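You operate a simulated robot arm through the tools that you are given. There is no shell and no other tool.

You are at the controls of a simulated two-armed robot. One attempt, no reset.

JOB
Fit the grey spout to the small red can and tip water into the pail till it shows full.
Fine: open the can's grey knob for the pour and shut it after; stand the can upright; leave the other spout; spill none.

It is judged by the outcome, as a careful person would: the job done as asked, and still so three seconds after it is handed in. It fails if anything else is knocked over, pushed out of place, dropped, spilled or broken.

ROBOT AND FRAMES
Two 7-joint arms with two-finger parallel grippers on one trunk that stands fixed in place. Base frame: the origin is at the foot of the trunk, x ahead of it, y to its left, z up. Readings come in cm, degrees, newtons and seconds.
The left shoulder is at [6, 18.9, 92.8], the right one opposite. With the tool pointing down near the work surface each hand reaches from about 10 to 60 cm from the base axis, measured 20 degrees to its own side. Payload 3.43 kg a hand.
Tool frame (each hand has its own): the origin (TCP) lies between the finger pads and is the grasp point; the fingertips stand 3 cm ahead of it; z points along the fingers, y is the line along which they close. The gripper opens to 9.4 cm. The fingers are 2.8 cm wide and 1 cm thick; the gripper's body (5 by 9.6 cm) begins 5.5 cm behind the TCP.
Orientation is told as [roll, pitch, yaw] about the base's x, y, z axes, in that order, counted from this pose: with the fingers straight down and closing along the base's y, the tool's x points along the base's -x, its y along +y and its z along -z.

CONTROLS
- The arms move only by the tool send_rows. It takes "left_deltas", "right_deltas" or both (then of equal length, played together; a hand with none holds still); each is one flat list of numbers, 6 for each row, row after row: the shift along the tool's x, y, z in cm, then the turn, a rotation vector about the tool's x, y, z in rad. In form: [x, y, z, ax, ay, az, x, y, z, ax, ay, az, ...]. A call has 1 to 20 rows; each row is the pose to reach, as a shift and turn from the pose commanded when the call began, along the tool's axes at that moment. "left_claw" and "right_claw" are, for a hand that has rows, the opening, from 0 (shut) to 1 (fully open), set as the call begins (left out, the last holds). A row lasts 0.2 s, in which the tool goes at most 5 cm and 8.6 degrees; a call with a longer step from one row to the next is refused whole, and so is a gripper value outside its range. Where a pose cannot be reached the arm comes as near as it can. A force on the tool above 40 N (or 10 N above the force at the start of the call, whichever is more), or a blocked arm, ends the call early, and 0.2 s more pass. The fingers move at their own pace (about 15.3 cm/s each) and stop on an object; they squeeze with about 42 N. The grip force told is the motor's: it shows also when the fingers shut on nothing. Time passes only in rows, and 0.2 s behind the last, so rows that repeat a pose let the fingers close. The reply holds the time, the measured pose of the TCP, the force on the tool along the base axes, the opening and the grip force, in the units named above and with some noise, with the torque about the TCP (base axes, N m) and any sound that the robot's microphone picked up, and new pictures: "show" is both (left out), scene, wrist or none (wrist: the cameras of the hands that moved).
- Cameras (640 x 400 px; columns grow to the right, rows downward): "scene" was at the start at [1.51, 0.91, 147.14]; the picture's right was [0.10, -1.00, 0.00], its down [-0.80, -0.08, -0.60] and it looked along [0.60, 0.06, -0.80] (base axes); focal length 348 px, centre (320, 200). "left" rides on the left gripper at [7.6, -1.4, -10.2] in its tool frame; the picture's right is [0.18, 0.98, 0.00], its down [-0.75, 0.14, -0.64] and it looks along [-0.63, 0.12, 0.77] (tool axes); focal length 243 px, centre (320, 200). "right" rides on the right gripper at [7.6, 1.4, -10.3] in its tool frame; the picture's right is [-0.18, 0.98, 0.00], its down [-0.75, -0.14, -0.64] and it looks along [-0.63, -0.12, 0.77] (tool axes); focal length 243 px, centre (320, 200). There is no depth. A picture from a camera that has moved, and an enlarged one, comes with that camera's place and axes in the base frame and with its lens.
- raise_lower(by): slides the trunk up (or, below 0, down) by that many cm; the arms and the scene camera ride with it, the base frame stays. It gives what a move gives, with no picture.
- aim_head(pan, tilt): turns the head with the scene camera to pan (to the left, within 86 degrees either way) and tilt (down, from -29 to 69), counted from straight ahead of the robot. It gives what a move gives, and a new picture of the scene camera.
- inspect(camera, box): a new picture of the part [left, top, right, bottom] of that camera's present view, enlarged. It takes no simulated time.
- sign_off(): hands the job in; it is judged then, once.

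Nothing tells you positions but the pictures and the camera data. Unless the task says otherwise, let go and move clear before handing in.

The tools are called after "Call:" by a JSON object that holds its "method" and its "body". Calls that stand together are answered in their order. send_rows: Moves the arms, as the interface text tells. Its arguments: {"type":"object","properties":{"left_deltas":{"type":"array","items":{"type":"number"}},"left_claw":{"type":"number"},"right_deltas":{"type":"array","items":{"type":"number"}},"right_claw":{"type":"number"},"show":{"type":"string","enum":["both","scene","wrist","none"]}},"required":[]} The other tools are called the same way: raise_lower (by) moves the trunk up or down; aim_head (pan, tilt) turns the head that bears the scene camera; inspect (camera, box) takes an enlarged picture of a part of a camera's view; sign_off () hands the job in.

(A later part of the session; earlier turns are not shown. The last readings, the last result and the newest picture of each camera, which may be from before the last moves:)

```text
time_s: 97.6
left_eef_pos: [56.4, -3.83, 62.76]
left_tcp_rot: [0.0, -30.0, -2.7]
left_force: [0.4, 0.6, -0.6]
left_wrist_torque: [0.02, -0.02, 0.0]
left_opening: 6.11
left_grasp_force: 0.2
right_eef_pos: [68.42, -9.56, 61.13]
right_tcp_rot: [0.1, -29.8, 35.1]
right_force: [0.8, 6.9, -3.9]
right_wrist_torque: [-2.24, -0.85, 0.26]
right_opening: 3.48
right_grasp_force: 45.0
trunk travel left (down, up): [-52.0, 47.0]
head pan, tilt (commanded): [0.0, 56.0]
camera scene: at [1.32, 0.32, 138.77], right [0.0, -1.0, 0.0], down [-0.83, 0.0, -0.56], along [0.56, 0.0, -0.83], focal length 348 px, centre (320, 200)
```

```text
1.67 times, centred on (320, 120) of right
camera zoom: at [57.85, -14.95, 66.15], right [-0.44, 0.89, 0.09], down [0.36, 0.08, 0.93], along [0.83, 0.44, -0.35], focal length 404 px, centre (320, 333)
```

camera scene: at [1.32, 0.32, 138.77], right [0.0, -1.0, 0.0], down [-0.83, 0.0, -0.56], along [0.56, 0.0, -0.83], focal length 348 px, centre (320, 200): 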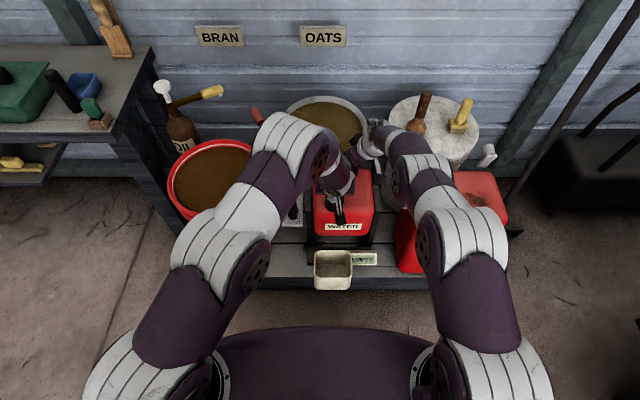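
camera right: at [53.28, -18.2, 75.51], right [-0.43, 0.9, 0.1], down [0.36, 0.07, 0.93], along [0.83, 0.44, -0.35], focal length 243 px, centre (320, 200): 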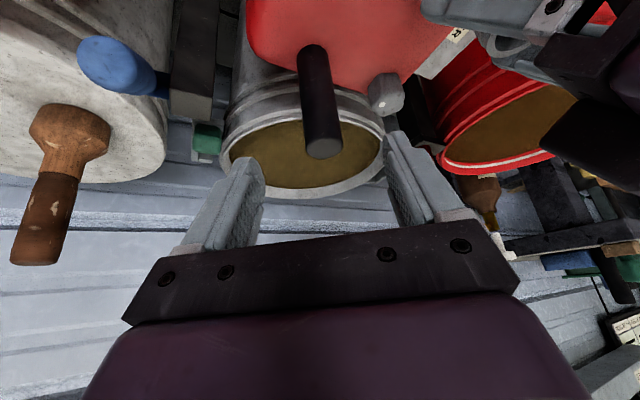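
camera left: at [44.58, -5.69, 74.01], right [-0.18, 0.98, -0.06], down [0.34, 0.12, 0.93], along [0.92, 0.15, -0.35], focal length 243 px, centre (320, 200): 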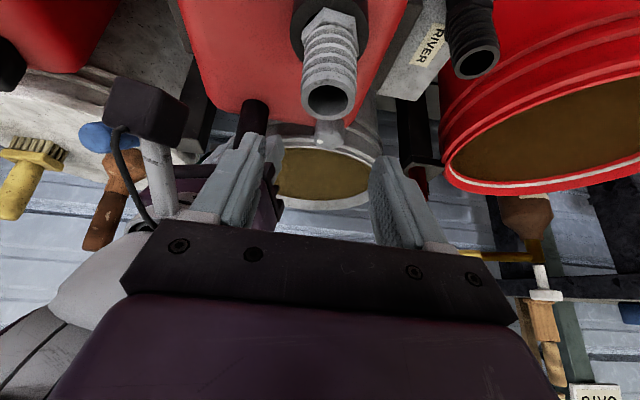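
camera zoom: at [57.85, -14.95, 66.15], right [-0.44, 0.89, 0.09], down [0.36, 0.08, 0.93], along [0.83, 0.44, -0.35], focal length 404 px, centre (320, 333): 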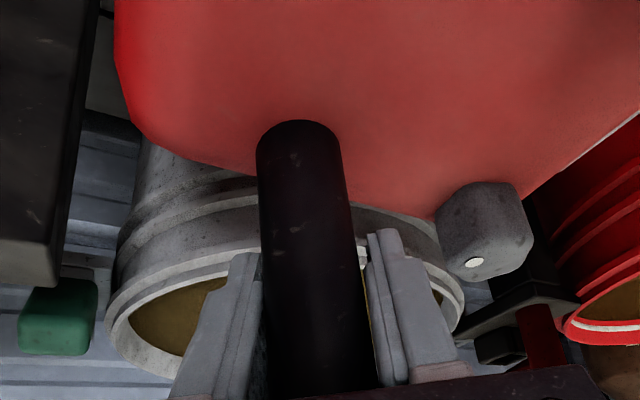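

The handle is gripped. I'll push it back 0.5 cm in +x to make sure the can is fully upright against its stop.

Call:
{"method": "send_rows", "body": {"right_deltas": [-0.177, -0.143, 0.103, 0, 0, 0, -0.355, -0.287, 0.205, 0, 0, 0, -0.355, -0.287, 0.205, 0, 0, 0], "show": "none"}}

Call:
{"method": "inspect", "body": {"camera": "left", "box": [290, 60, 354, 140]}}

```text
time_s: 98.4
left_eef_pos: [56.31, -3.81, 62.72]
left_tcp_rot: [-0.1, -29.9, -2.7]
left_force: [-0.1, 0.1, 0.1]
left_wrist_torque: [0.03, -0.01, -0.02]
left_opening: 6.09
left_grasp_force: 0.1
right_eef_pos: [68.59, -9.48, 60.72]
right_tcp_rot: [0.3, -29.8, 35.1]
right_force: [-6.9, 16.6, -11.1]
right_wrist_torque: [-2.22, -0.35, -0.09]
right_opening: 3.48
right_grasp_force: 45.1
trunk travel left (down, up): [-52.0, 47.0]
head pan, tilt (commanded): [0.0, 56.0]
```

```text
5.00 times, centred on (322, 100) of left
camera zoom: at [44.47, -4.58, 67.85], right [-0.11, 0.99, -0.09], down [0.34, 0.13, 0.93], along [0.93, 0.07, -0.35], focal length 1213 px, centre (310, 700)
```

zoom: 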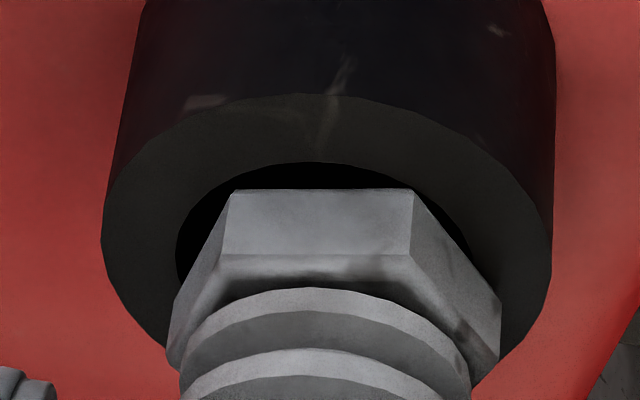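

The ring came up about 0.5 cm at the front, so the can had been leaning and is now upright. I'll grip the spout and press it down with the can held.

Call:
{"method": "send_rows", "body": {"left_deltas": [0, 0, 0, 0, 0, 0, 0, 0, 0, 0, 0, 0, 0, 0, 0, 0, 0, 0], "left_claw": 0, "show": "none"}}

Call:
{"method": "send_rows", "body": {"left_deltas": [0.05, 0, 0.087, 0, 0, 0, 0.1, 0, 0.173, 0, 0, 0, 0.15, 0, 0.26, 0, 0, 0, 0.2, 0, 0.346, 0, 0, 0], "show": "none"}}

Call:
{"method": "inspect", "body": {"camera": "left", "box": [290, 60, 354, 140]}}

```text
time_s: 99.2
left_eef_pos: [56.4, -3.78, 62.82]
left_tcp_rot: [-0.2, -30.0, -2.7]
left_force: [-1.5, 0.1, 3.5]
left_wrist_torque: [0.1, 0.08, 0.03]
left_opening: 3.65
left_grasp_force: 42.0
right_eef_pos: [68.62, -9.49, 60.72]
right_tcp_rot: [0.3, -29.7, 35.1]
right_force: [-8.3, 23.5, -19.2]
right_wrist_torque: [-2.09, -0.79, -0.08]
right_opening: 3.46
right_grasp_force: 45.1
trunk travel left (down, up): [-52.0, 47.0]
head pan, tilt (commanded): [0.0, 56.0]
```

```text
time_s: 99.6
left_eef_pos: [56.43, -3.96, 62.63]
left_tcp_rot: [0.0, -30.0, -2.8]
left_force: [-2.6, 0.9, 1.4]
left_wrist_torque: [0.06, 0.01, 0.01]
left_opening: 3.63
left_grasp_force: 42.0
right_eef_pos: [68.66, -9.61, 60.83]
right_tcp_rot: [0.3, -29.7, 35.3]
right_force: [4.7, 13.7, -8.2]
right_wrist_torque: [-1.4, -1.28, 0.65]
right_opening: 3.42
right_grasp_force: 45.0
trunk travel left (down, up): [-52.0, 47.0]
head pan, tilt (commanded): [0.0, 56.0]
stopped in row 2 (right hand): the force on the tool passed its limit at 43 N (the readings are from after the stop); the commanded pose is now the measured one
```

```text
5.00 times, centred on (322, 100) of left
camera zoom: at [44.52, -4.73, 67.8], right [-0.11, 0.99, -0.09], down [0.34, 0.13, 0.93], along [0.93, 0.07, -0.35], focal length 1213 px, centre (310, 700)
```

zoom: 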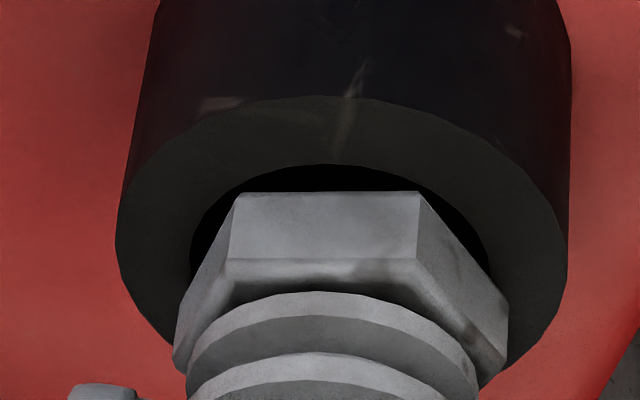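

The right hand's load tripped the limit, and both commands have reset to the measured poses. I'll press again with the left in a smaller step.

Call:
{"method": "send_rows", "body": {"left_deltas": [0.05, 0, 0.087, 0, 0, 0, 0.1, 0, 0.173, 0, 0, 0, 0.125, 0, 0.217, 0, 0, 0], "show": "none"}}

Call:
{"method": "inspect", "body": {"camera": "left", "box": [290, 60, 354, 140]}}

```text
time_s: 100.4
left_eef_pos: [56.5, -3.91, 62.67]
left_tcp_rot: [-0.3, -30.2, -2.8]
left_force: [-16.8, -3.3, 22.5]
left_wrist_torque: [-0.1, 0.34, -0.01]
left_opening: 3.63
left_grasp_force: 42.0
right_eef_pos: [68.57, -9.63, 60.81]
right_tcp_rot: [0.3, -29.6, 35.1]
right_force: [14.5, 20.2, -19.7]
right_wrist_torque: [-1.0, -2.0, 0.4]
right_opening: 3.45
right_grasp_force: 45.0
trunk travel left (down, up): [-52.0, 47.0]
head pan, tilt (commanded): [0.0, 56.0]
```

```text
5.00 times, centred on (322, 100) of left
camera zoom: at [44.54, -4.72, 67.71], right [-0.11, 0.99, -0.1], down [0.33, 0.13, 0.93], along [0.94, 0.07, -0.35], focal length 1213 px, centre (310, 700)
```

zoom: 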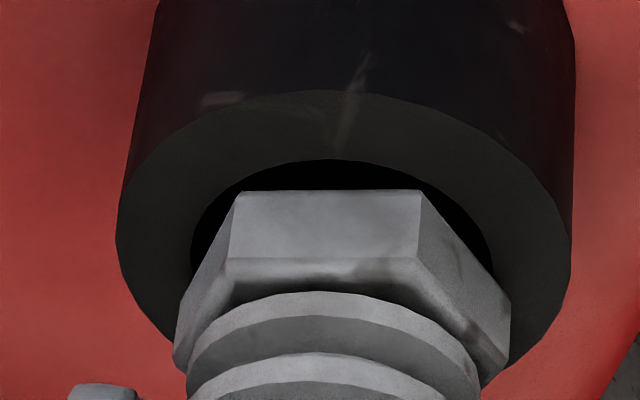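

The plug is against the +x wall of the neck (-17 N). I'll unload, shift 0.5 cm in -x to centre it and press again.

Call:
{"method": "send_rows", "body": {"left_deltas": [-0.1, 0, -0.173, 0, 0, 0, 0.115, -0.012, -0.298, 0, 0, 0, 0.33, -0.024, -0.423, 0, 0, 0, 0.33, -0.024, -0.423, 0, 0, 0], "show": "none"}}

Call:
{"method": "send_rows", "body": {"left_deltas": [0.05, 0, 0.087, 0, 0, 0, 0.1, 0, 0.173, 0, 0, 0, 0.15, 0, 0.26, 0, 0, 0], "show": "none"}}

Call:
{"method": "inspect", "body": {"camera": "left", "box": [290, 60, 354, 140]}}

```text
time_s: 101.4
left_eef_pos: [55.92, -3.64, 62.74]
left_tcp_rot: [-0.2, -30.2, -2.7]
left_force: [18.6, 0.7, -1.8]
left_wrist_torque: [-0.02, -0.89, 0.05]
left_opening: 3.62
left_grasp_force: 41.5
right_eef_pos: [68.7, -9.46, 60.75]
right_tcp_rot: [0.3, -29.7, 35.1]
right_force: [-8.4, 19.4, 1.2]
right_wrist_torque: [-1.62, -0.8, 0.04]
right_opening: 3.43
right_grasp_force: 44.6
trunk travel left (down, up): [-52.0, 47.0]
head pan, tilt (commanded): [0.0, 56.0]
```

```text
time_s: 102.2
left_eef_pos: [55.92, -3.8, 62.56]
left_tcp_rot: [-0.3, -30.2, -2.6]
left_force: [-2.7, 4.9, 27.8]
left_wrist_torque: [0.09, 0.32, 0.04]
left_opening: 3.62
left_grasp_force: 42.2
right_eef_pos: [68.53, -9.65, 60.87]
right_tcp_rot: [0.2, -29.7, 35.1]
right_force: [1.8, 18.5, -15.5]
right_wrist_torque: [-0.92, -2.43, 0.43]
right_opening: 3.44
right_grasp_force: 45.3
trunk travel left (down, up): [-52.0, 47.0]
head pan, tilt (commanded): [0.0, 56.0]
```

```text
5.00 times, centred on (322, 100) of left
camera zoom: at [43.98, -4.68, 67.63], right [-0.11, 0.99, -0.1], down [0.33, 0.13, 0.93], along [0.94, 0.07, -0.34], focal length 1213 px, centre (310, 700)
```

zoom: 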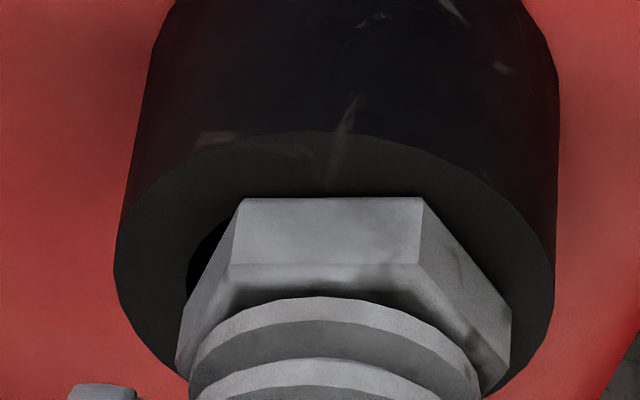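

Now it's flush and centred with 28 N. I'll ease to about 15 N and turn clockwise around the spout's axis with the can held upright.

Call:
{"method": "send_rows", "body": {"left_deltas": [-0.063, 0.049, -0.102, 0.0698, 0, 0.1209, -0.072, 0.096, -0.097, 0.1396, 0, 0.2418, -0.086, 0.142, -0.089, 0.2094, 0, 0.3627, -0.106, 0.185, -0.077, 0.2793, 0, 0.4837, -0.131, 0.225, -0.063, 0.3491, 0, 0.6046, -0.16, 0.26, -0.046, 0.4189, 0, 0.7255], "show": "none"}}

Call:
{"method": "inspect", "body": {"camera": "left", "box": [290, 60, 354, 140]}}

```text
time_s: 103.6
left_eef_pos: [56.17, -3.46, 62.67]
left_tcp_rot: [0.0, -30.2, -50.8]
left_force: [4.9, -6.5, 5.5]
left_wrist_torque: [-0.26, -0.15, 0.03]
left_opening: 3.64
left_grasp_force: 42.0
right_eef_pos: [68.67, -9.55, 60.94]
right_tcp_rot: [0.3, -29.7, 35.1]
right_force: [-6.3, 22.8, -5.2]
right_wrist_torque: [-2.22, -0.59, -0.14]
right_opening: 3.44
right_grasp_force: 44.9
trunk travel left (down, up): [-52.0, 47.0]
head pan, tilt (commanded): [0.0, 56.0]
```

```text
5.00 times, centred on (322, 100) of left
camera zoom: at [47.43, 4.66, 67.64], right [0.66, 0.74, -0.09], down [0.32, -0.17, 0.93], along [0.68, -0.65, -0.34], focal length 1213 px, centre (310, 700)
```

zoom: 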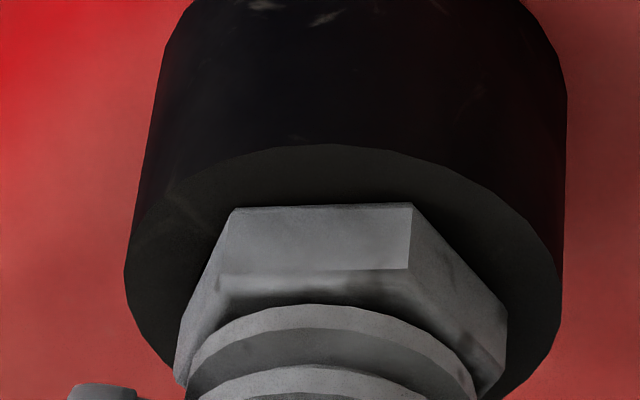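

It stays flush. I'll continue the clockwise turn to the wrist limit with a bit more press.

Call:
{"method": "send_rows", "body": {"left_deltas": [0.06, -0.02, 0.1, 0.0698, 0, 0.1209, 0.05, -0.03, 0.11, 0.1396, 0, 0.2418, 0.04, -0.04, 0.12, 0.2094, 0, 0.3627, 0.03, -0.05, 0.13, 0.2793, 0, 0.4837, 0.02, -0.06, 0.14, 0.3491, 0, 0.6046, 0.01, -0.06, 0.15, 0.41, 0, 0.71], "show": "none"}}

Call:
{"method": "inspect", "body": {"camera": "left", "box": [290, 60, 354, 140]}}

```text
time_s: 105.0
left_eef_pos: [56.14, -3.72, 62.44]
left_tcp_rot: [0.5, -30.3, -98.0]
left_force: [11.1, -9.9, 19.2]
left_wrist_torque: [-0.42, -0.16, 0.25]
left_opening: 3.63
left_grasp_force: 42.1
right_eef_pos: [68.47, -9.6, 60.88]
right_tcp_rot: [0.4, -29.6, 35.1]
right_force: [-9.8, 24.3, -10.1]
right_wrist_torque: [-1.55, -1.47, 0.22]
right_opening: 3.46
right_grasp_force: 45.0
trunk travel left (down, up): [-52.0, 47.0]
head pan, tilt (commanded): [0.0, 56.0]
```

```text
5.00 times, centred on (322, 100) of left
camera zoom: at [56.14, 8.09, 67.6], right [1.0, 0.02, -0.09], down [0.09, -0.34, 0.93], along [-0.01, -0.94, -0.34], focal length 1213 px, centre (310, 700)
```

zoom: 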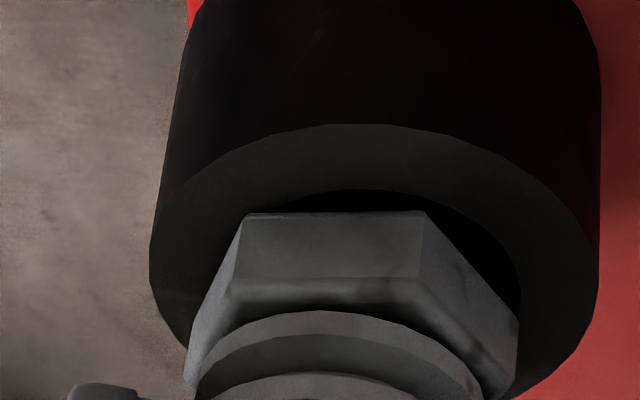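

There's no click with this either, so the spout seems to be a plain seated fit. I'll centre it laterally, unload and release it.

Call:
{"method": "send_rows", "body": {"left_deltas": [-0.125, 0, -0.217, 0, 0, 0, -0.214, 0.166, -0.165, 0, 0, 0, -0.303, 0.332, -0.114, 0, 0, 0, -0.303, 0.332, -0.114, 0, 0, 0], "show": "none"}}

Call:
{"method": "inspect", "body": {"camera": "left", "box": [290, 60, 354, 140]}}

```text
time_s: 106.0
left_eef_pos: [56.24, -3.81, 62.56]
left_tcp_rot: [-0.1, -30.0, -97.8]
left_force: [-0.2, 12.0, 12.0]
left_wrist_torque: [0.73, 0.1, 0.03]
left_opening: 3.61
left_grasp_force: 42.3
right_eef_pos: [68.49, -9.51, 60.8]
right_tcp_rot: [0.1, -29.7, 35.1]
right_force: [-8.2, 14.9, -11.3]
right_wrist_torque: [-1.87, -1.0, -0.05]
right_opening: 3.44
right_grasp_force: 45.1
trunk travel left (down, up): [-52.0, 47.0]
head pan, tilt (commanded): [0.0, 56.0]
```

```text
5.00 times, centred on (322, 100) of left
camera zoom: at [56.22, 8.02, 67.6], right [1.0, 0.02, -0.09], down [0.1, -0.35, 0.93], along [-0.01, -0.94, -0.35], focal length 1213 px, centre (310, 700)
```

zoom: 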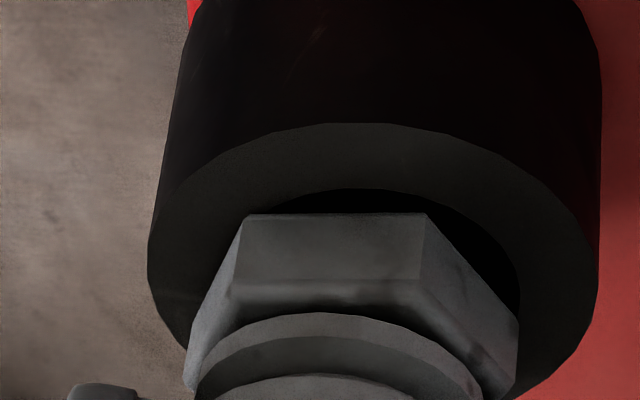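

I overcorrected slightly in y, so I'll ease back and unload further before opening.

Call:
{"method": "send_rows", "body": {"left_deltas": [0.129, -0.021, -0.074, 0, 0, 0, 0.054, -0.021, -0.204, 0, 0, 0, 0.054, -0.021, -0.204, 0, 0, 0], "show": "none"}}

Call:
{"method": "send_rows", "body": {"left_deltas": [0, 0, 0, 0, 0, 0, 0, 0, 0, 0, 0, 0], "left_claw": 0.65, "show": "none"}}

Call:
{"method": "inspect", "body": {"camera": "left", "box": [290, 60, 354, 140]}}

Call:
{"method": "inspect", "body": {"camera": "left", "box": [240, 0, 400, 240]}}

```text
time_s: 106.8
left_eef_pos: [56.27, -3.88, 62.75]
left_tcp_rot: [0.0, -30.2, -97.8]
left_force: [0.6, 1.5, -1.9]
left_wrist_torque: [0.07, 0.0, -0.03]
left_opening: 3.63
left_grasp_force: 41.8
right_eef_pos: [68.71, -9.59, 60.79]
right_tcp_rot: [0.2, -29.8, 35.2]
right_force: [-7.7, 18.4, -7.3]
right_wrist_torque: [-1.82, -0.81, 0.07]
right_opening: 3.43
right_grasp_force: 45.0
trunk travel left (down, up): [-52.0, 47.0]
head pan, tilt (commanded): [0.0, 56.0]
```

```text
time_s: 107.4
left_eef_pos: [56.29, -3.85, 62.86]
left_tcp_rot: [0.0, -30.2, -97.7]
left_force: [-0.5, -0.6, -0.4]
left_wrist_torque: [0.01, -0.01, 0.01]
left_opening: 6.12
left_grasp_force: 0.1
right_eef_pos: [68.61, -9.57, 60.85]
right_tcp_rot: [0.2, -29.8, 35.1]
right_force: [-6.7, 19.1, -8.7]
right_wrist_torque: [-1.23, -1.36, 0.25]
right_opening: 3.45
right_grasp_force: 44.9
trunk travel left (down, up): [-52.0, 47.0]
head pan, tilt (commanded): [0.0, 56.0]
```

```text
5.00 times, centred on (322, 100) of left
camera zoom: at [56.36, 8.05, 67.85], right [1.0, 0.03, -0.09], down [0.09, -0.34, 0.93], along [-0.01, -0.94, -0.35], focal length 1213 px, centre (310, 700)
```

zoom: 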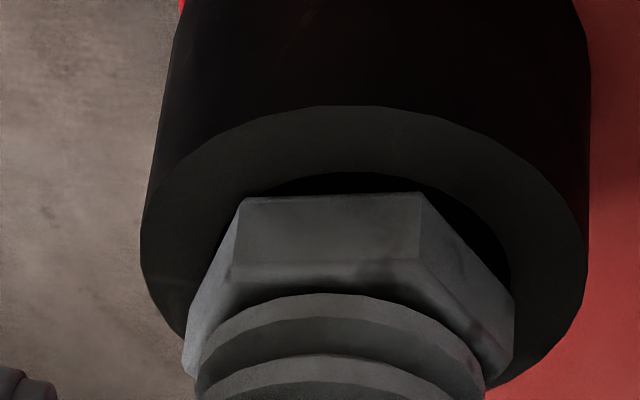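

```text
1.67 times, centred on (320, 120) of left
camera zoom: at [56.36, 8.05, 67.85], right [1.0, 0.03, -0.09], down [0.09, -0.34, 0.93], along [-0.01, -0.94, -0.35], focal length 404 px, centre (320, 333)
```

zoom: 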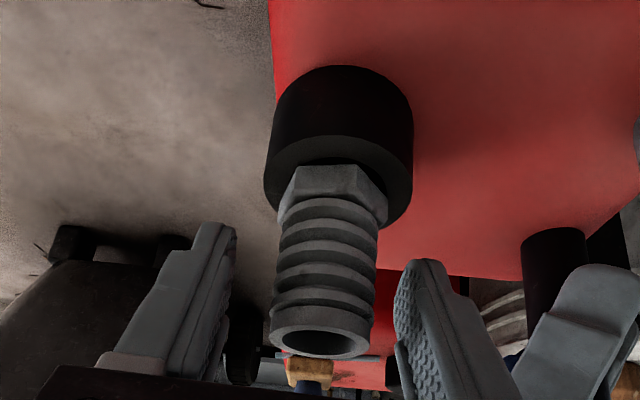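

Released while centred with the can upright. A quick regrip-and-lift check will show if it took hold this time.

Call:
{"method": "send_rows", "body": {"left_deltas": [0, 0, 0, 0, 0, 0, 0, 0, 0, 0, 0, 0, 0, 0, 0, 0, 0, 0], "left_claw": 0, "show": "none"}}

Call:
{"method": "send_rows", "body": {"left_deltas": [-0.1, 0, -0.173, 0, 0, 0, -0.2, 0, -0.346, 0, 0, 0], "show": "none"}}

Call:
{"method": "inspect", "body": {"camera": "left", "box": [290, 60, 354, 140]}}

```text
time_s: 108.2
left_eef_pos: [56.41, -3.74, 62.88]
left_tcp_rot: [0.1, -30.2, -97.9]
left_force: [-0.1, -0.7, 2.6]
left_wrist_torque: [-0.03, 0.05, -0.01]
left_opening: 3.6
left_grasp_force: 41.8
right_eef_pos: [68.68, -9.5, 60.73]
right_tcp_rot: [0.2, -29.7, 35.0]
right_force: [-5.3, 19.9, -10.3]
right_wrist_torque: [-1.19, -1.42, 0.25]
right_opening: 3.45
right_grasp_force: 45.3
trunk travel left (down, up): [-52.0, 47.0]
head pan, tilt (commanded): [0.0, 56.0]
```

```text
time_s: 108.8
left_eef_pos: [56.34, -3.73, 63.17]
left_tcp_rot: [0.1, -30.0, -97.8]
left_force: [1.8, -0.2, -1.3]
left_wrist_torque: [-0.03, -0.12, -0.02]
left_opening: 3.6
left_grasp_force: 41.4
right_eef_pos: [68.63, -9.58, 60.82]
right_tcp_rot: [0.2, -29.7, 35.1]
right_force: [-6.2, 19.6, -4.7]
right_wrist_torque: [-1.29, -1.31, 0.26]
right_opening: 3.46
right_grasp_force: 44.6
trunk travel left (down, up): [-52.0, 47.0]
head pan, tilt (commanded): [0.0, 56.0]
```

```text
5.00 times, centred on (322, 100) of left
camera zoom: at [56.34, 8.07, 68.23], right [1.0, 0.03, -0.09], down [0.09, -0.35, 0.93], along [-0.01, -0.94, -0.35], focal length 1213 px, centre (310, 700)
```

zoom: 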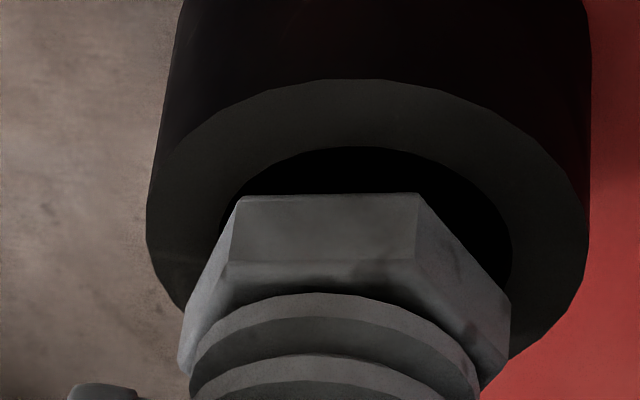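

It's a loose, gravity-seated fit: the plug is 3 cm deep with about 2 mm play. I'll lower it back flush and release. It should stay put for a tip of under 90°, and I'll watch it closely while tipping.

Call:
{"method": "send_rows", "body": {"left_deltas": [0.1, 0, 0.173, 0, 0, 0, 0.2, 0, 0.346, 0, 0, 0, 0.24, 0, 0.41, 0, 0, 0], "show": "none"}}

Call:
{"method": "send_rows", "body": {"left_deltas": [-0.04, 0, -0.06, 0, 0, 0, -0.04, 0, -0.06, 0, 0, 0], "left_claw": 0.65, "show": "none"}}

Call:
{"method": "inspect", "body": {"camera": "left", "box": [240, 0, 400, 240]}}

```text
time_s: 109.6
left_eef_pos: [56.36, -3.69, 62.73]
left_tcp_rot: [0.2, -30.1, -97.8]
left_force: [-3.1, 1.4, 13.0]
left_wrist_torque: [0.04, 0.39, 0.01]
left_opening: 3.59
left_grasp_force: 42.0
right_eef_pos: [68.62, -9.53, 60.84]
right_tcp_rot: [0.2, -29.9, 35.0]
right_force: [1.8, 20.4, -12.5]
right_wrist_torque: [-1.01, -1.64, 0.25]
right_opening: 3.45
right_grasp_force: 45.3
trunk travel left (down, up): [-52.0, 47.0]
head pan, tilt (commanded): [0.0, 56.0]
```

```text
time_s: 110.2
left_eef_pos: [56.29, -3.83, 62.76]
left_tcp_rot: [0.2, -30.1, -97.8]
left_force: [0.0, 0.7, 0.2]
left_wrist_torque: [-0.01, 0.0, -0.01]
left_opening: 6.08
left_grasp_force: 0.0
right_eef_pos: [68.66, -9.52, 60.85]
right_tcp_rot: [0.2, -29.7, 35.1]
right_force: [-4.9, 18.8, -5.7]
right_wrist_torque: [-1.5, -1.07, 0.21]
right_opening: 3.44
right_grasp_force: 45.2
trunk travel left (down, up): [-52.0, 47.0]
head pan, tilt (commanded): [0.0, 56.0]
```

```text
1.67 times, centred on (320, 120) of left
camera zoom: at [56.33, 8.09, 67.82], right [1.0, 0.03, -0.09], down [0.09, -0.35, 0.93], along [-0.01, -0.94, -0.35], focal length 404 px, centre (320, 333)
```

zoom: 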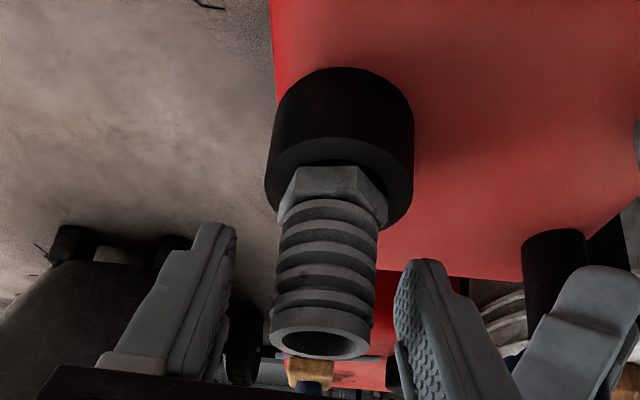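

The spout stands flush. Next is the vent knob, so I'll withdraw the left hand upward and away first.

Call:
{"method": "send_rows", "body": {"left_deltas": [-1.25, 0, -2.16, 0, 0, 0, -2.5, 0, -4.33, 0, 0, 0, -3, 0, -5.2, 0, 0, 0], "show": "none"}}

Call:
{"method": "inspect", "body": {"camera": "scene", "box": [300, 140, 400, 220]}}

Call:
{"method": "inspect", "body": {"camera": "right", "box": [320, 60, 440, 180]}}

```text
time_s: 111.0
left_eef_pos: [56.35, -3.61, 68.88]
left_tcp_rot: [0.1, -30.2, -97.8]
left_force: [-0.8, -0.3, -0.7]
left_wrist_torque: [-0.04, -0.02, 0.01]
left_opening: 6.1
left_grasp_force: 0.0
right_eef_pos: [68.69, -9.52, 60.85]
right_tcp_rot: [0.2, -29.7, 35.1]
right_force: [-3.5, 18.6, -4.8]
right_wrist_torque: [-1.44, -1.16, 0.25]
right_opening: 3.41
right_grasp_force: 45.3
trunk travel left (down, up): [-52.0, 47.0]
head pan, tilt (commanded): [0.0, 56.0]
```

```text
5.00 times, centred on (350, 180) of scene
camera zoom: at [1.27, 0.43, 138.77], right [0.0, -1.0, 0.0], down [-0.83, 0.0, -0.56], along [0.56, 0.0, -0.83], focal length 1740 px, centre (170, 300)
```

zoom: 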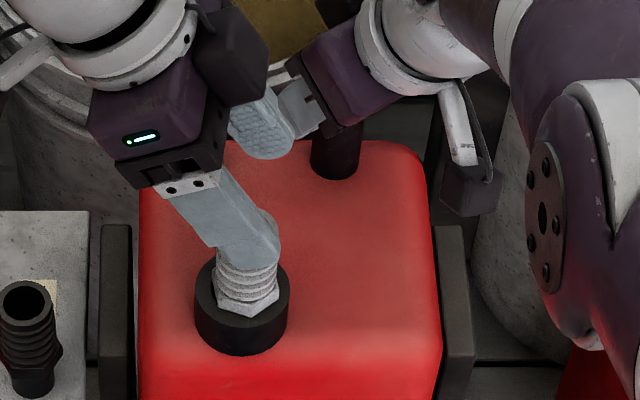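

```text
3.33 times, centred on (380, 120) of right
camera zoom: at [58.16, -14.98, 66.09], right [-0.44, 0.9, 0.09], down [0.36, 0.08, 0.93], along [0.83, 0.44, -0.35], focal length 809 px, centre (120, 467)
```

zoom: 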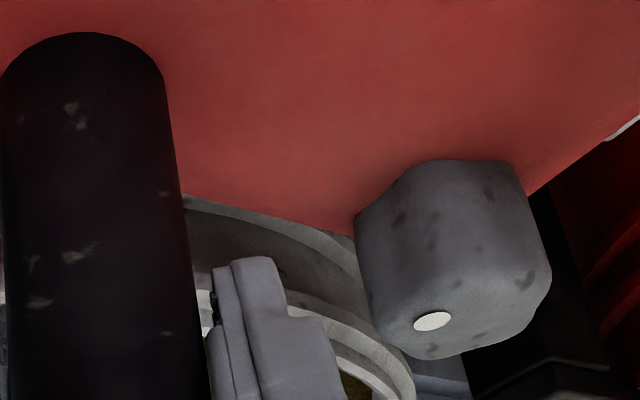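

The knob is a faceted block about 3.4 cm wide, with a white dot toward the handle side. I'll release the handle and retract the right hand to make room, then take a clear look at the knob.

Call:
{"method": "send_rows", "body": {"right_deltas": [0, 0, 0, 0, 0, 0, 0, 0, 0, 0, 0, 0], "right_claw": 0.8, "show": "none"}}

Call:
{"method": "send_rows", "body": {"right_deltas": [0, 0, -3, 0, 0, 0, 0, 0, -6, 0, 0, 0, 0, 0, -9, 0, 0, 0, 0, 0, -12, 0, 0, 0, 1.5, -2.5, -14, 0, 0, 0, 3, -5, -16, 0, 0, 0, 4, -7.5, -18, 0, 0, 0], "left_deltas": [-0.5, -1.5, -0.5, 0, 0, 0, -1, -3, -1, 0, 0, 0, -1.5, -4.5, -1.5, 0, 0, 0, -2, -6, -2, 0, 0, 0, -2, -7.5, -2, 0, 0, 0, -2, -9, -2, 0, 0, 0, -2, -10, -2, 0, 0, 0], "show": "both"}}

Call:
{"method": "inspect", "body": {"camera": "scene", "box": [290, 130, 400, 250]}}

```text
time_s: 111.6
left_eef_pos: [56.22, -3.82, 68.8]
left_tcp_rot: [0.1, -30.0, -97.8]
left_force: [-0.4, 0.2, -0.3]
left_wrist_torque: [-0.01, 0.01, 0.03]
left_opening: 6.1
left_grasp_force: 0.1
right_eef_pos: [68.63, -9.72, 60.97]
right_tcp_rot: [0.3, -29.8, 34.8]
right_force: [-0.1, 0.7, 0.3]
right_wrist_torque: [0.0, -0.01, 0.01]
right_opening: 7.53
right_grasp_force: 0.1
trunk travel left (down, up): [-52.0, 47.0]
head pan, tilt (commanded): [0.0, 56.0]
```

```text
time_s: 113.2
left_eef_pos: [46.37, -3.24, 71.51]
left_tcp_rot: [0.1, -30.0, -97.8]
left_force: [-0.7, -0.2, 0.8]
left_wrist_torque: [-0.01, 0.01, -0.01]
left_opening: 6.12
left_grasp_force: 0.1
right_eef_pos: [62.7, -23.01, 74.37]
right_tcp_rot: [0.4, -29.9, 35.0]
right_force: [-0.2, -0.6, -0.1]
right_wrist_torque: [0.0, -0.01, 0.01]
right_opening: 7.53
right_grasp_force: 0.0
trunk travel left (down, up): [-52.0, 47.0]
head pan, tilt (commanded): [0.0, 56.0]
camera scene: at [1.23, 0.14, 138.78], right [0.0, -1.0, 0.0], down [-0.83, 0.0, -0.56], along [0.56, 0.0, -0.83], focal length 348 px, centre (320, 200)
camera right: at [52.22, -28.48, 79.59], right [-0.44, 0.89, 0.1], down [0.36, 0.07, 0.93], along [0.83, 0.44, -0.35], focal length 243 px, centre (320, 200)
camera left: at [46.34, 8.61, 76.58], right [1.0, 0.03, -0.09], down [0.09, -0.35, 0.93], along [-0.01, -0.94, -0.35], focal length 243 px, centre (320, 200)
```

scene: 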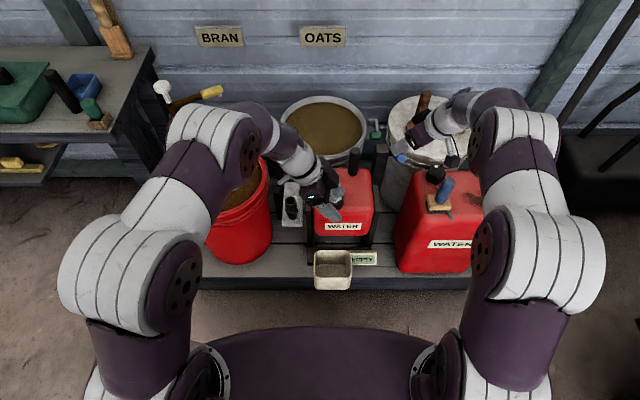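
right: 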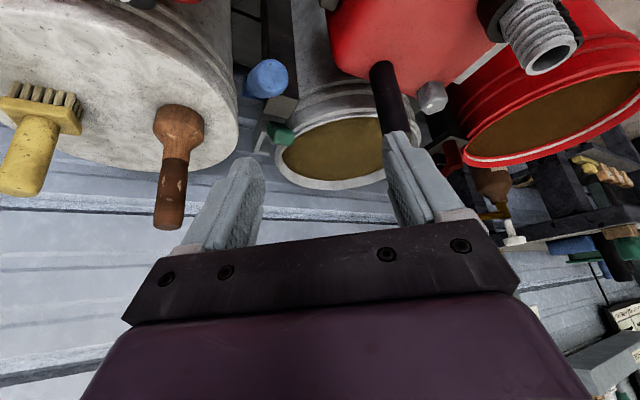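
left: 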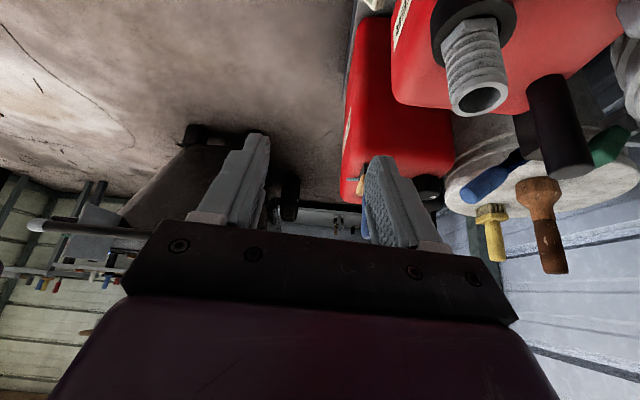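

```text
3.33 times, centred on (345, 190) of scene
camera zoom: at [1.23, 0.14, 138.78], right [0.0, -1.0, 0.0], down [-0.83, 0.0, -0.56], along [0.56, 0.0, -0.83], focal length 1160 px, centre (237, 233)
```

zoom: 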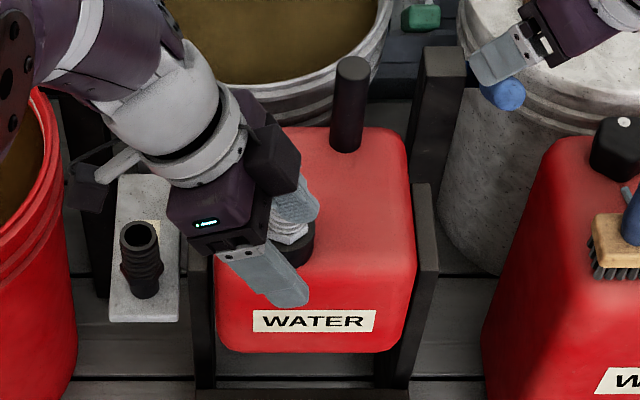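

Both hands are clear. I'll bring the left hand round (yaw -30°) to view the knob from the front-left.

Call:
{"method": "send_rows", "body": {"left_deltas": [1.047, 1.369, -0.412, -0.066, 0, -0.1142, 2.093, 2.738, -0.824, -0.1319, 0, -0.2284, 3.14, 4.107, -1.237, -0.1979, 0, -0.3427, 4.187, 5.476, -1.649, -0.2638, 0, -0.4569, 5.233, 6.844, -2.061, -0.3298, 0, -0.5711, 6.28, 8.213, -2.473, -0.3957, 0, -0.6853, 7.327, 9.582, -2.886, -0.4617, 0, -0.7996, 8.373, 10.951, -3.298, -0.5276, 0, -0.9138, 9.42, 12.32, -3.71, -0.5935, 0, -1.028], "left_claw": 0.65, "show": "both"}}

Call:
{"method": "inspect", "body": {"camera": "left", "box": [200, 40, 360, 200]}}

Call:
{"method": "inspect", "body": {"camera": "scene", "box": [300, 140, 400, 220]}}

```text
time_s: 115.2
left_eef_pos: [59.92, 5.02, 69.91]
left_tcp_rot: [0.0, -30.1, -29.6]
left_force: [-0.7, -0.2, 0.0]
left_wrist_torque: [-0.02, 0.0, 0.01]
left_opening: 6.13
left_grasp_force: 0.1
right_eef_pos: [62.84, -22.89, 74.34]
right_tcp_rot: [0.2, -29.8, 35.0]
right_force: [0.3, -0.6, 0.0]
right_wrist_torque: [-0.03, 0.02, 0.0]
right_opening: 7.51
right_grasp_force: 0.1
trunk travel left (down, up): [-52.0, 47.0]
head pan, tilt (commanded): [0.0, 56.0]
camera scene: at [1.29, 0.19, 138.78], right [0.0, -1.0, 0.0], down [-0.83, 0.0, -0.56], along [0.56, 0.0, -0.83], focal length 348 px, centre (320, 200)
camera left: at [48.89, 9.59, 75.01], right [0.35, 0.93, -0.09], down [0.36, -0.04, 0.93], along [0.87, -0.36, -0.35], focal length 243 px, centre (320, 200)
```

scene: 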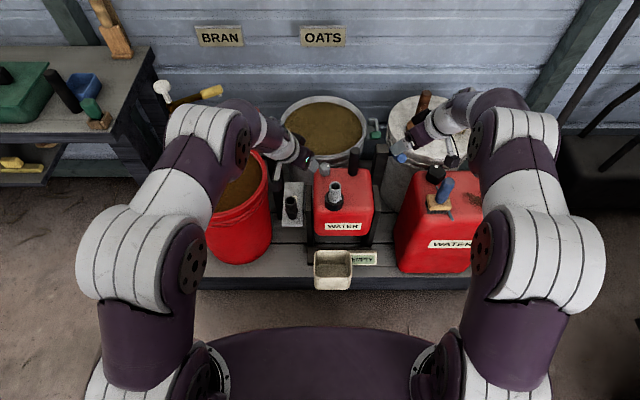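
left: 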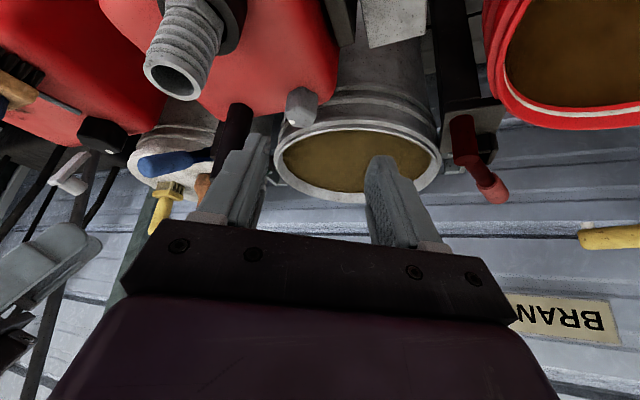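

```text
2.50 times, centred on (280, 120) of left
camera zoom: at [48.89, 9.59, 75.01], right [0.35, 0.93, -0.09], down [0.36, -0.04, 0.93], along [0.87, -0.36, -0.35], focal length 606 px, centre (420, 400)
```

zoom: 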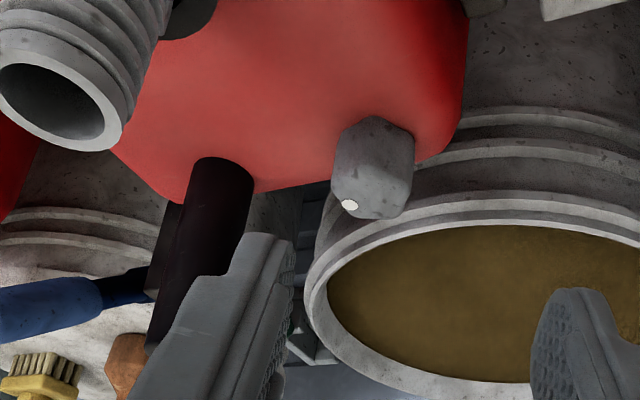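

```text
5.00 times, centred on (350, 180) of scene
camera zoom: at [1.29, 0.19, 138.78], right [0.0, -1.0, 0.0], down [-0.83, 0.0, -0.56], along [0.56, 0.0, -0.83], focal length 1740 px, centre (170, 300)
```

zoom: 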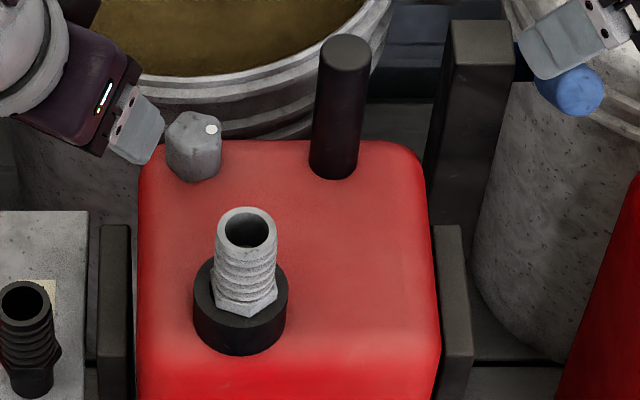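

The knob centre is near (68.3, -1.3) with its top at about z=57.4. The left hand can grip it between yaw about -50 and -22 without its camera touching the spout, so I'll turn in short strokes. Moving to the pre-grasp.

Call:
{"method": "send_rows", "body": {"left_deltas": [-0.38, 0.16, 2.61, 0.0535, 0, 0.0927, -0.76, 0.32, 5.21, 0.107, 0, 0.1853, -1.14, 0.48, 7.82, 0.1605, 0, 0.278], "show": "none"}}

Call:
{"method": "send_rows", "body": {"left_deltas": [0, 0, 0, 0, -0.0873, 0, 0, 0, 0, 0, -0.1745, 0, 0, 0, 0, 0, -0.1745, 0], "left_claw": 0.65, "show": "both"}}

Call:
{"method": "inspect", "body": {"camera": "left", "box": [220, 40, 400, 240]}}

Call:
{"method": "inspect", "body": {"camera": "scene", "box": [300, 140, 400, 220]}}

```text
time_s: 116.0
left_eef_pos: [64.49, 3.12, 63.61]
left_tcp_rot: [0.0, -30.1, -48.1]
left_force: [-0.8, -0.8, -0.2]
left_wrist_torque: [-0.04, -0.01, 0.01]
left_opening: 6.12
left_grasp_force: 0.0
right_eef_pos: [62.66, -22.99, 74.18]
right_tcp_rot: [0.4, -29.9, 34.9]
right_force: [0.2, -0.8, -0.1]
right_wrist_torque: [0.02, -0.02, 0.01]
right_opening: 7.53
right_grasp_force: 0.1
trunk travel left (down, up): [-52.0, 47.0]
head pan, tilt (commanded): [0.0, 56.0]
```

```text
time_s: 116.8
left_eef_pos: [64.41, 3.09, 63.8]
left_tcp_rot: [0.0, -40.1, -48.3]
left_force: [0.1, -0.8, -0.2]
left_wrist_torque: [0.02, 0.0, 0.01]
left_opening: 6.1
left_grasp_force: 0.0
right_eef_pos: [62.71, -22.97, 74.42]
right_tcp_rot: [0.3, -29.9, 35.0]
right_force: [-0.3, -0.1, -0.3]
right_wrist_torque: [0.01, 0.0, -0.01]
right_opening: 7.54
right_grasp_force: 0.0
trunk travel left (down, up): [-52.0, 47.0]
head pan, tilt (commanded): [0.0, 56.0]
camera scene: at [1.27, 0.19, 138.78], right [0.0, -1.0, 0.0], down [-0.83, 0.0, -0.56], along [0.56, 0.0, -0.83], focal length 348 px, centre (320, 200)
camera left: at [54.89, 11.41, 66.72], right [0.64, 0.76, -0.12], down [0.21, -0.03, 0.98], along [0.74, -0.65, -0.18], focal length 243 px, centre (320, 200)
```

scene: 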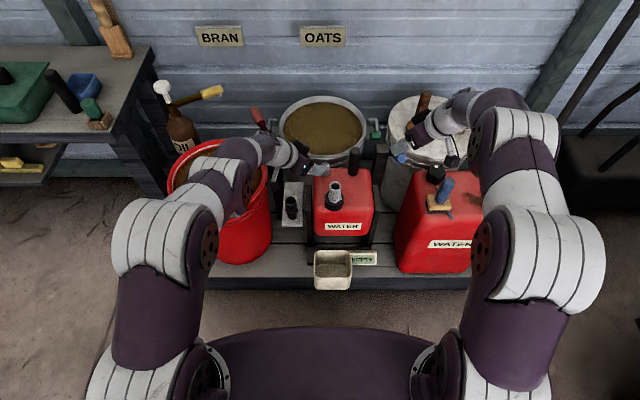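
left: 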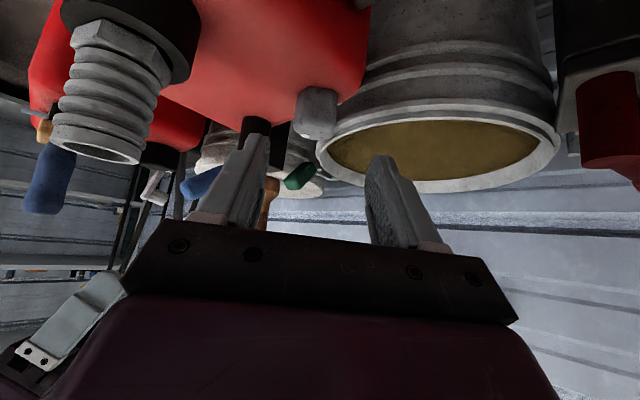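

```text
2.00 times, centred on (310, 140) of left
camera zoom: at [54.89, 11.41, 66.72], right [0.64, 0.76, -0.12], down [0.21, -0.03, 0.98], along [0.74, -0.65, -0.18], focal length 485 px, centre (340, 320)
```

zoom: 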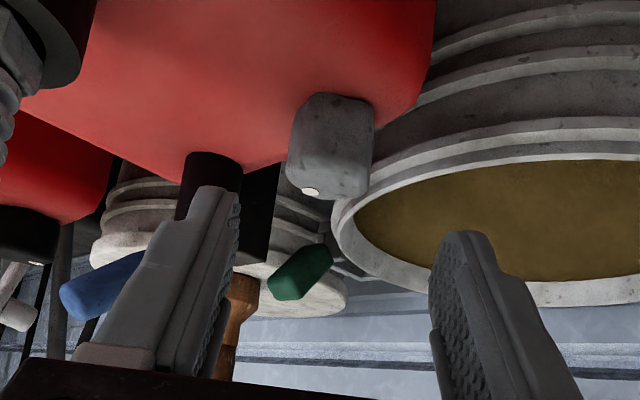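

```text
5.00 times, centred on (350, 180) of scene
camera zoom: at [1.27, 0.19, 138.78], right [0.0, -1.0, 0.0], down [-0.83, 0.0, -0.56], along [0.56, 0.0, -0.83], focal length 1740 px, centre (170, 300)
```

zoom: 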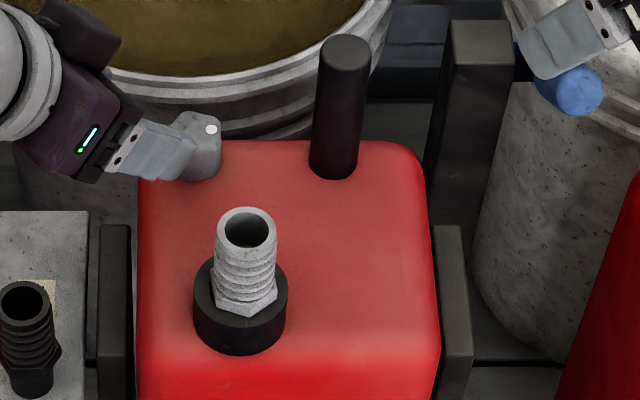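

The knob is nearly centred between the fingers. I'll advance about 7 cm along the tool axis with a 0.3 cm lateral correction.

Call:
{"method": "send_rows", "body": {"left_deltas": [0, -0.15, 2, 0, 0, 0, 0, -0.3, 4, 0, 0, 0, 0, -0.3, 5.5, 0, 0, 0, 0, -0.3, 7, 0, 0, 0, 0, -0.3, 7, 0, 0, 0], "show": "none"}}

Call:
{"method": "inspect", "body": {"camera": "left", "box": [220, 40, 400, 240]}}

Call:
{"method": "inspect", "body": {"camera": "scene", "box": [300, 140, 380, 204]}}

```text
time_s: 118.0
left_eef_pos: [67.14, -0.57, 58.41]
left_tcp_rot: [-0.1, -40.1, -48.2]
left_force: [0.5, -0.6, 0.0]
left_wrist_torque: [-0.02, 0.01, -0.02]
left_opening: 6.11
left_grasp_force: 0.1
right_eef_pos: [62.68, -22.98, 74.3]
right_tcp_rot: [0.3, -29.7, 35.1]
right_force: [-0.1, 0.3, -0.1]
right_wrist_torque: [0.01, -0.01, 0.01]
right_opening: 7.49
right_grasp_force: 0.0
trunk travel left (down, up): [-52.0, 47.0]
head pan, tilt (commanded): [0.0, 56.0]
```

```text
2.00 times, centred on (310, 140) of left
camera zoom: at [57.67, 7.76, 61.39], right [0.64, 0.76, -0.12], down [0.21, -0.03, 0.98], along [0.74, -0.65, -0.18], focal length 485 px, centre (340, 320)
```

zoom: 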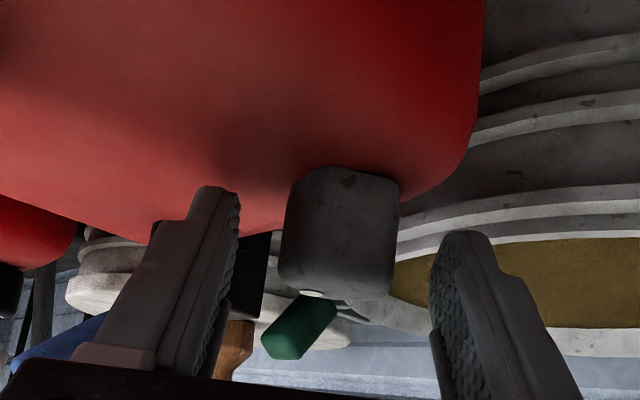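

```text
6.25 times, centred on (340, 172) of scene
camera zoom: at [1.24, 0.2, 138.78], right [0.0, -1.0, 0.0], down [-0.83, 0.0, -0.56], along [0.56, 0.0, -0.83], focal length 2176 px, centre (195, 375)
```

zoom: 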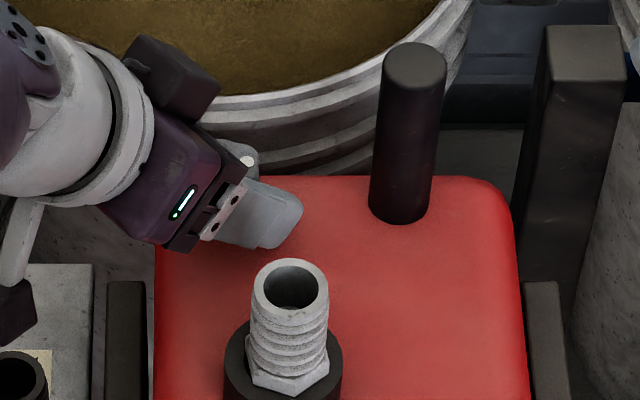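

The knob is centred between the fingers with the tips just above the can top. Closing gently on it.

Call:
{"method": "send_rows", "body": {"left_deltas": [0, 0, 0, 0, 0, 0, 0, 0, 0, 0, 0, 0, 0, 0, 0, 0, 0, 0], "left_claw": 0, "show": "none"}}

Call:
{"method": "inspect", "body": {"camera": "left", "box": [220, 40, 400, 240]}}

```text
time_s: 118.8
left_eef_pos: [67.19, -0.5, 58.42]
left_tcp_rot: [-0.1, -40.0, -48.1]
left_force: [1.5, 0.0, -1.2]
left_wrist_torque: [-0.12, 0.04, -0.01]
left_opening: 3.55
left_grasp_force: 45.1
right_eef_pos: [62.74, -22.96, 74.25]
right_tcp_rot: [0.3, -29.8, 35.0]
right_force: [-0.8, 0.2, -0.4]
right_wrist_torque: [0.0, 0.01, -0.04]
right_opening: 7.51
right_grasp_force: 0.0
trunk travel left (down, up): [-52.0, 47.0]
head pan, tilt (commanded): [0.0, 56.0]
```

```text
2.00 times, centred on (310, 140) of left
camera zoom: at [57.68, 7.76, 61.39], right [0.64, 0.76, -0.12], down [0.21, -0.03, 0.98], along [0.74, -0.65, -0.18], focal length 485 px, centre (340, 320)
```

zoom: 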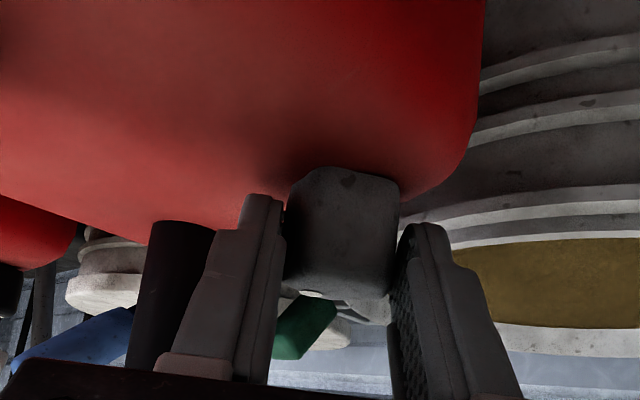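

It's gripped at 3.55 cm. I'll turn the knob counter-clockwise 26° about its own axis and watch the torque.

Call:
{"method": "send_rows", "body": {"left_deltas": [-0.006, -0.146, 0.005, -0.0729, 0, -0.0869, -0.025, -0.289, 0.021, -0.1459, 0, -0.1738, -0.057, -0.429, 0.047, -0.2188, 0, -0.2607, -0.1, -0.564, 0.084, -0.2918, 0, -0.3476], "show": "none"}}

Call:
{"method": "inspect", "body": {"camera": "left", "box": [220, 40, 400, 240]}}

Call:
{"method": "inspect", "body": {"camera": "scene", "box": [300, 140, 380, 204]}}

```text
time_s: 119.8
left_eef_pos: [66.78, -1.1, 58.49]
left_tcp_rot: [0.0, -40.1, -22.0]
left_force: [3.9, 1.4, -1.4]
left_wrist_torque: [1.11, -0.16, 0.01]
left_opening: 3.55
left_grasp_force: 44.9
right_eef_pos: [62.81, -22.95, 74.37]
right_tcp_rot: [0.3, -29.9, 35.0]
right_force: [-0.4, 0.5, 0.6]
right_wrist_torque: [0.02, -0.02, 0.03]
right_opening: 7.52
right_grasp_force: 0.0
trunk travel left (down, up): [-52.0, 47.0]
head pan, tilt (commanded): [0.0, 56.0]
```

```text
2.00 times, centred on (310, 140) of left
camera zoom: at [54.63, 2.33, 61.4], right [0.24, 0.96, -0.12], down [0.2, 0.07, 0.98], along [0.95, -0.26, -0.18], focal length 485 px, centre (340, 320)
```

zoom: 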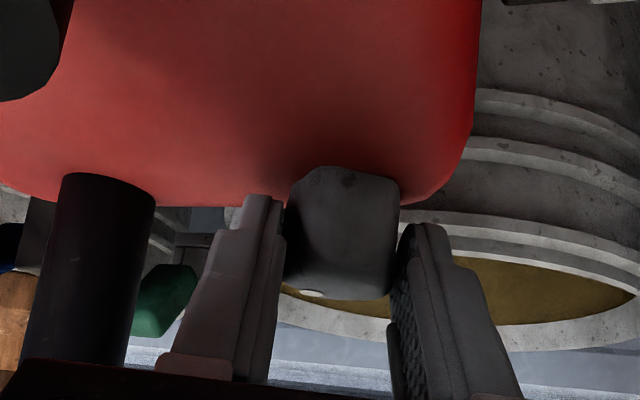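

```text
6.25 times, centred on (340, 172) of scene
camera zoom: at [1.34, 0.17, 138.78], right [0.0, -1.0, 0.0], down [-0.83, 0.0, -0.56], along [0.56, 0.0, -0.83], focal length 2176 px, centre (195, 375)
```

zoom: 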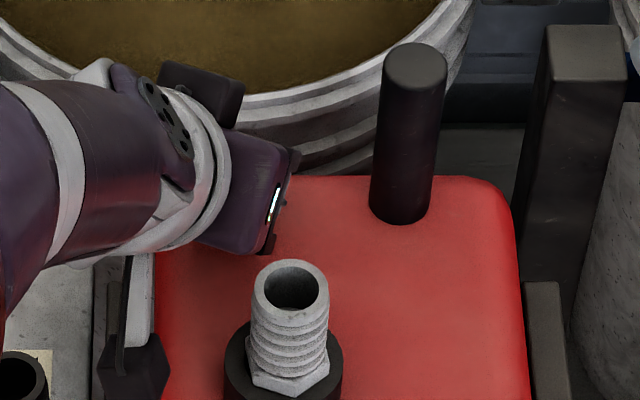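

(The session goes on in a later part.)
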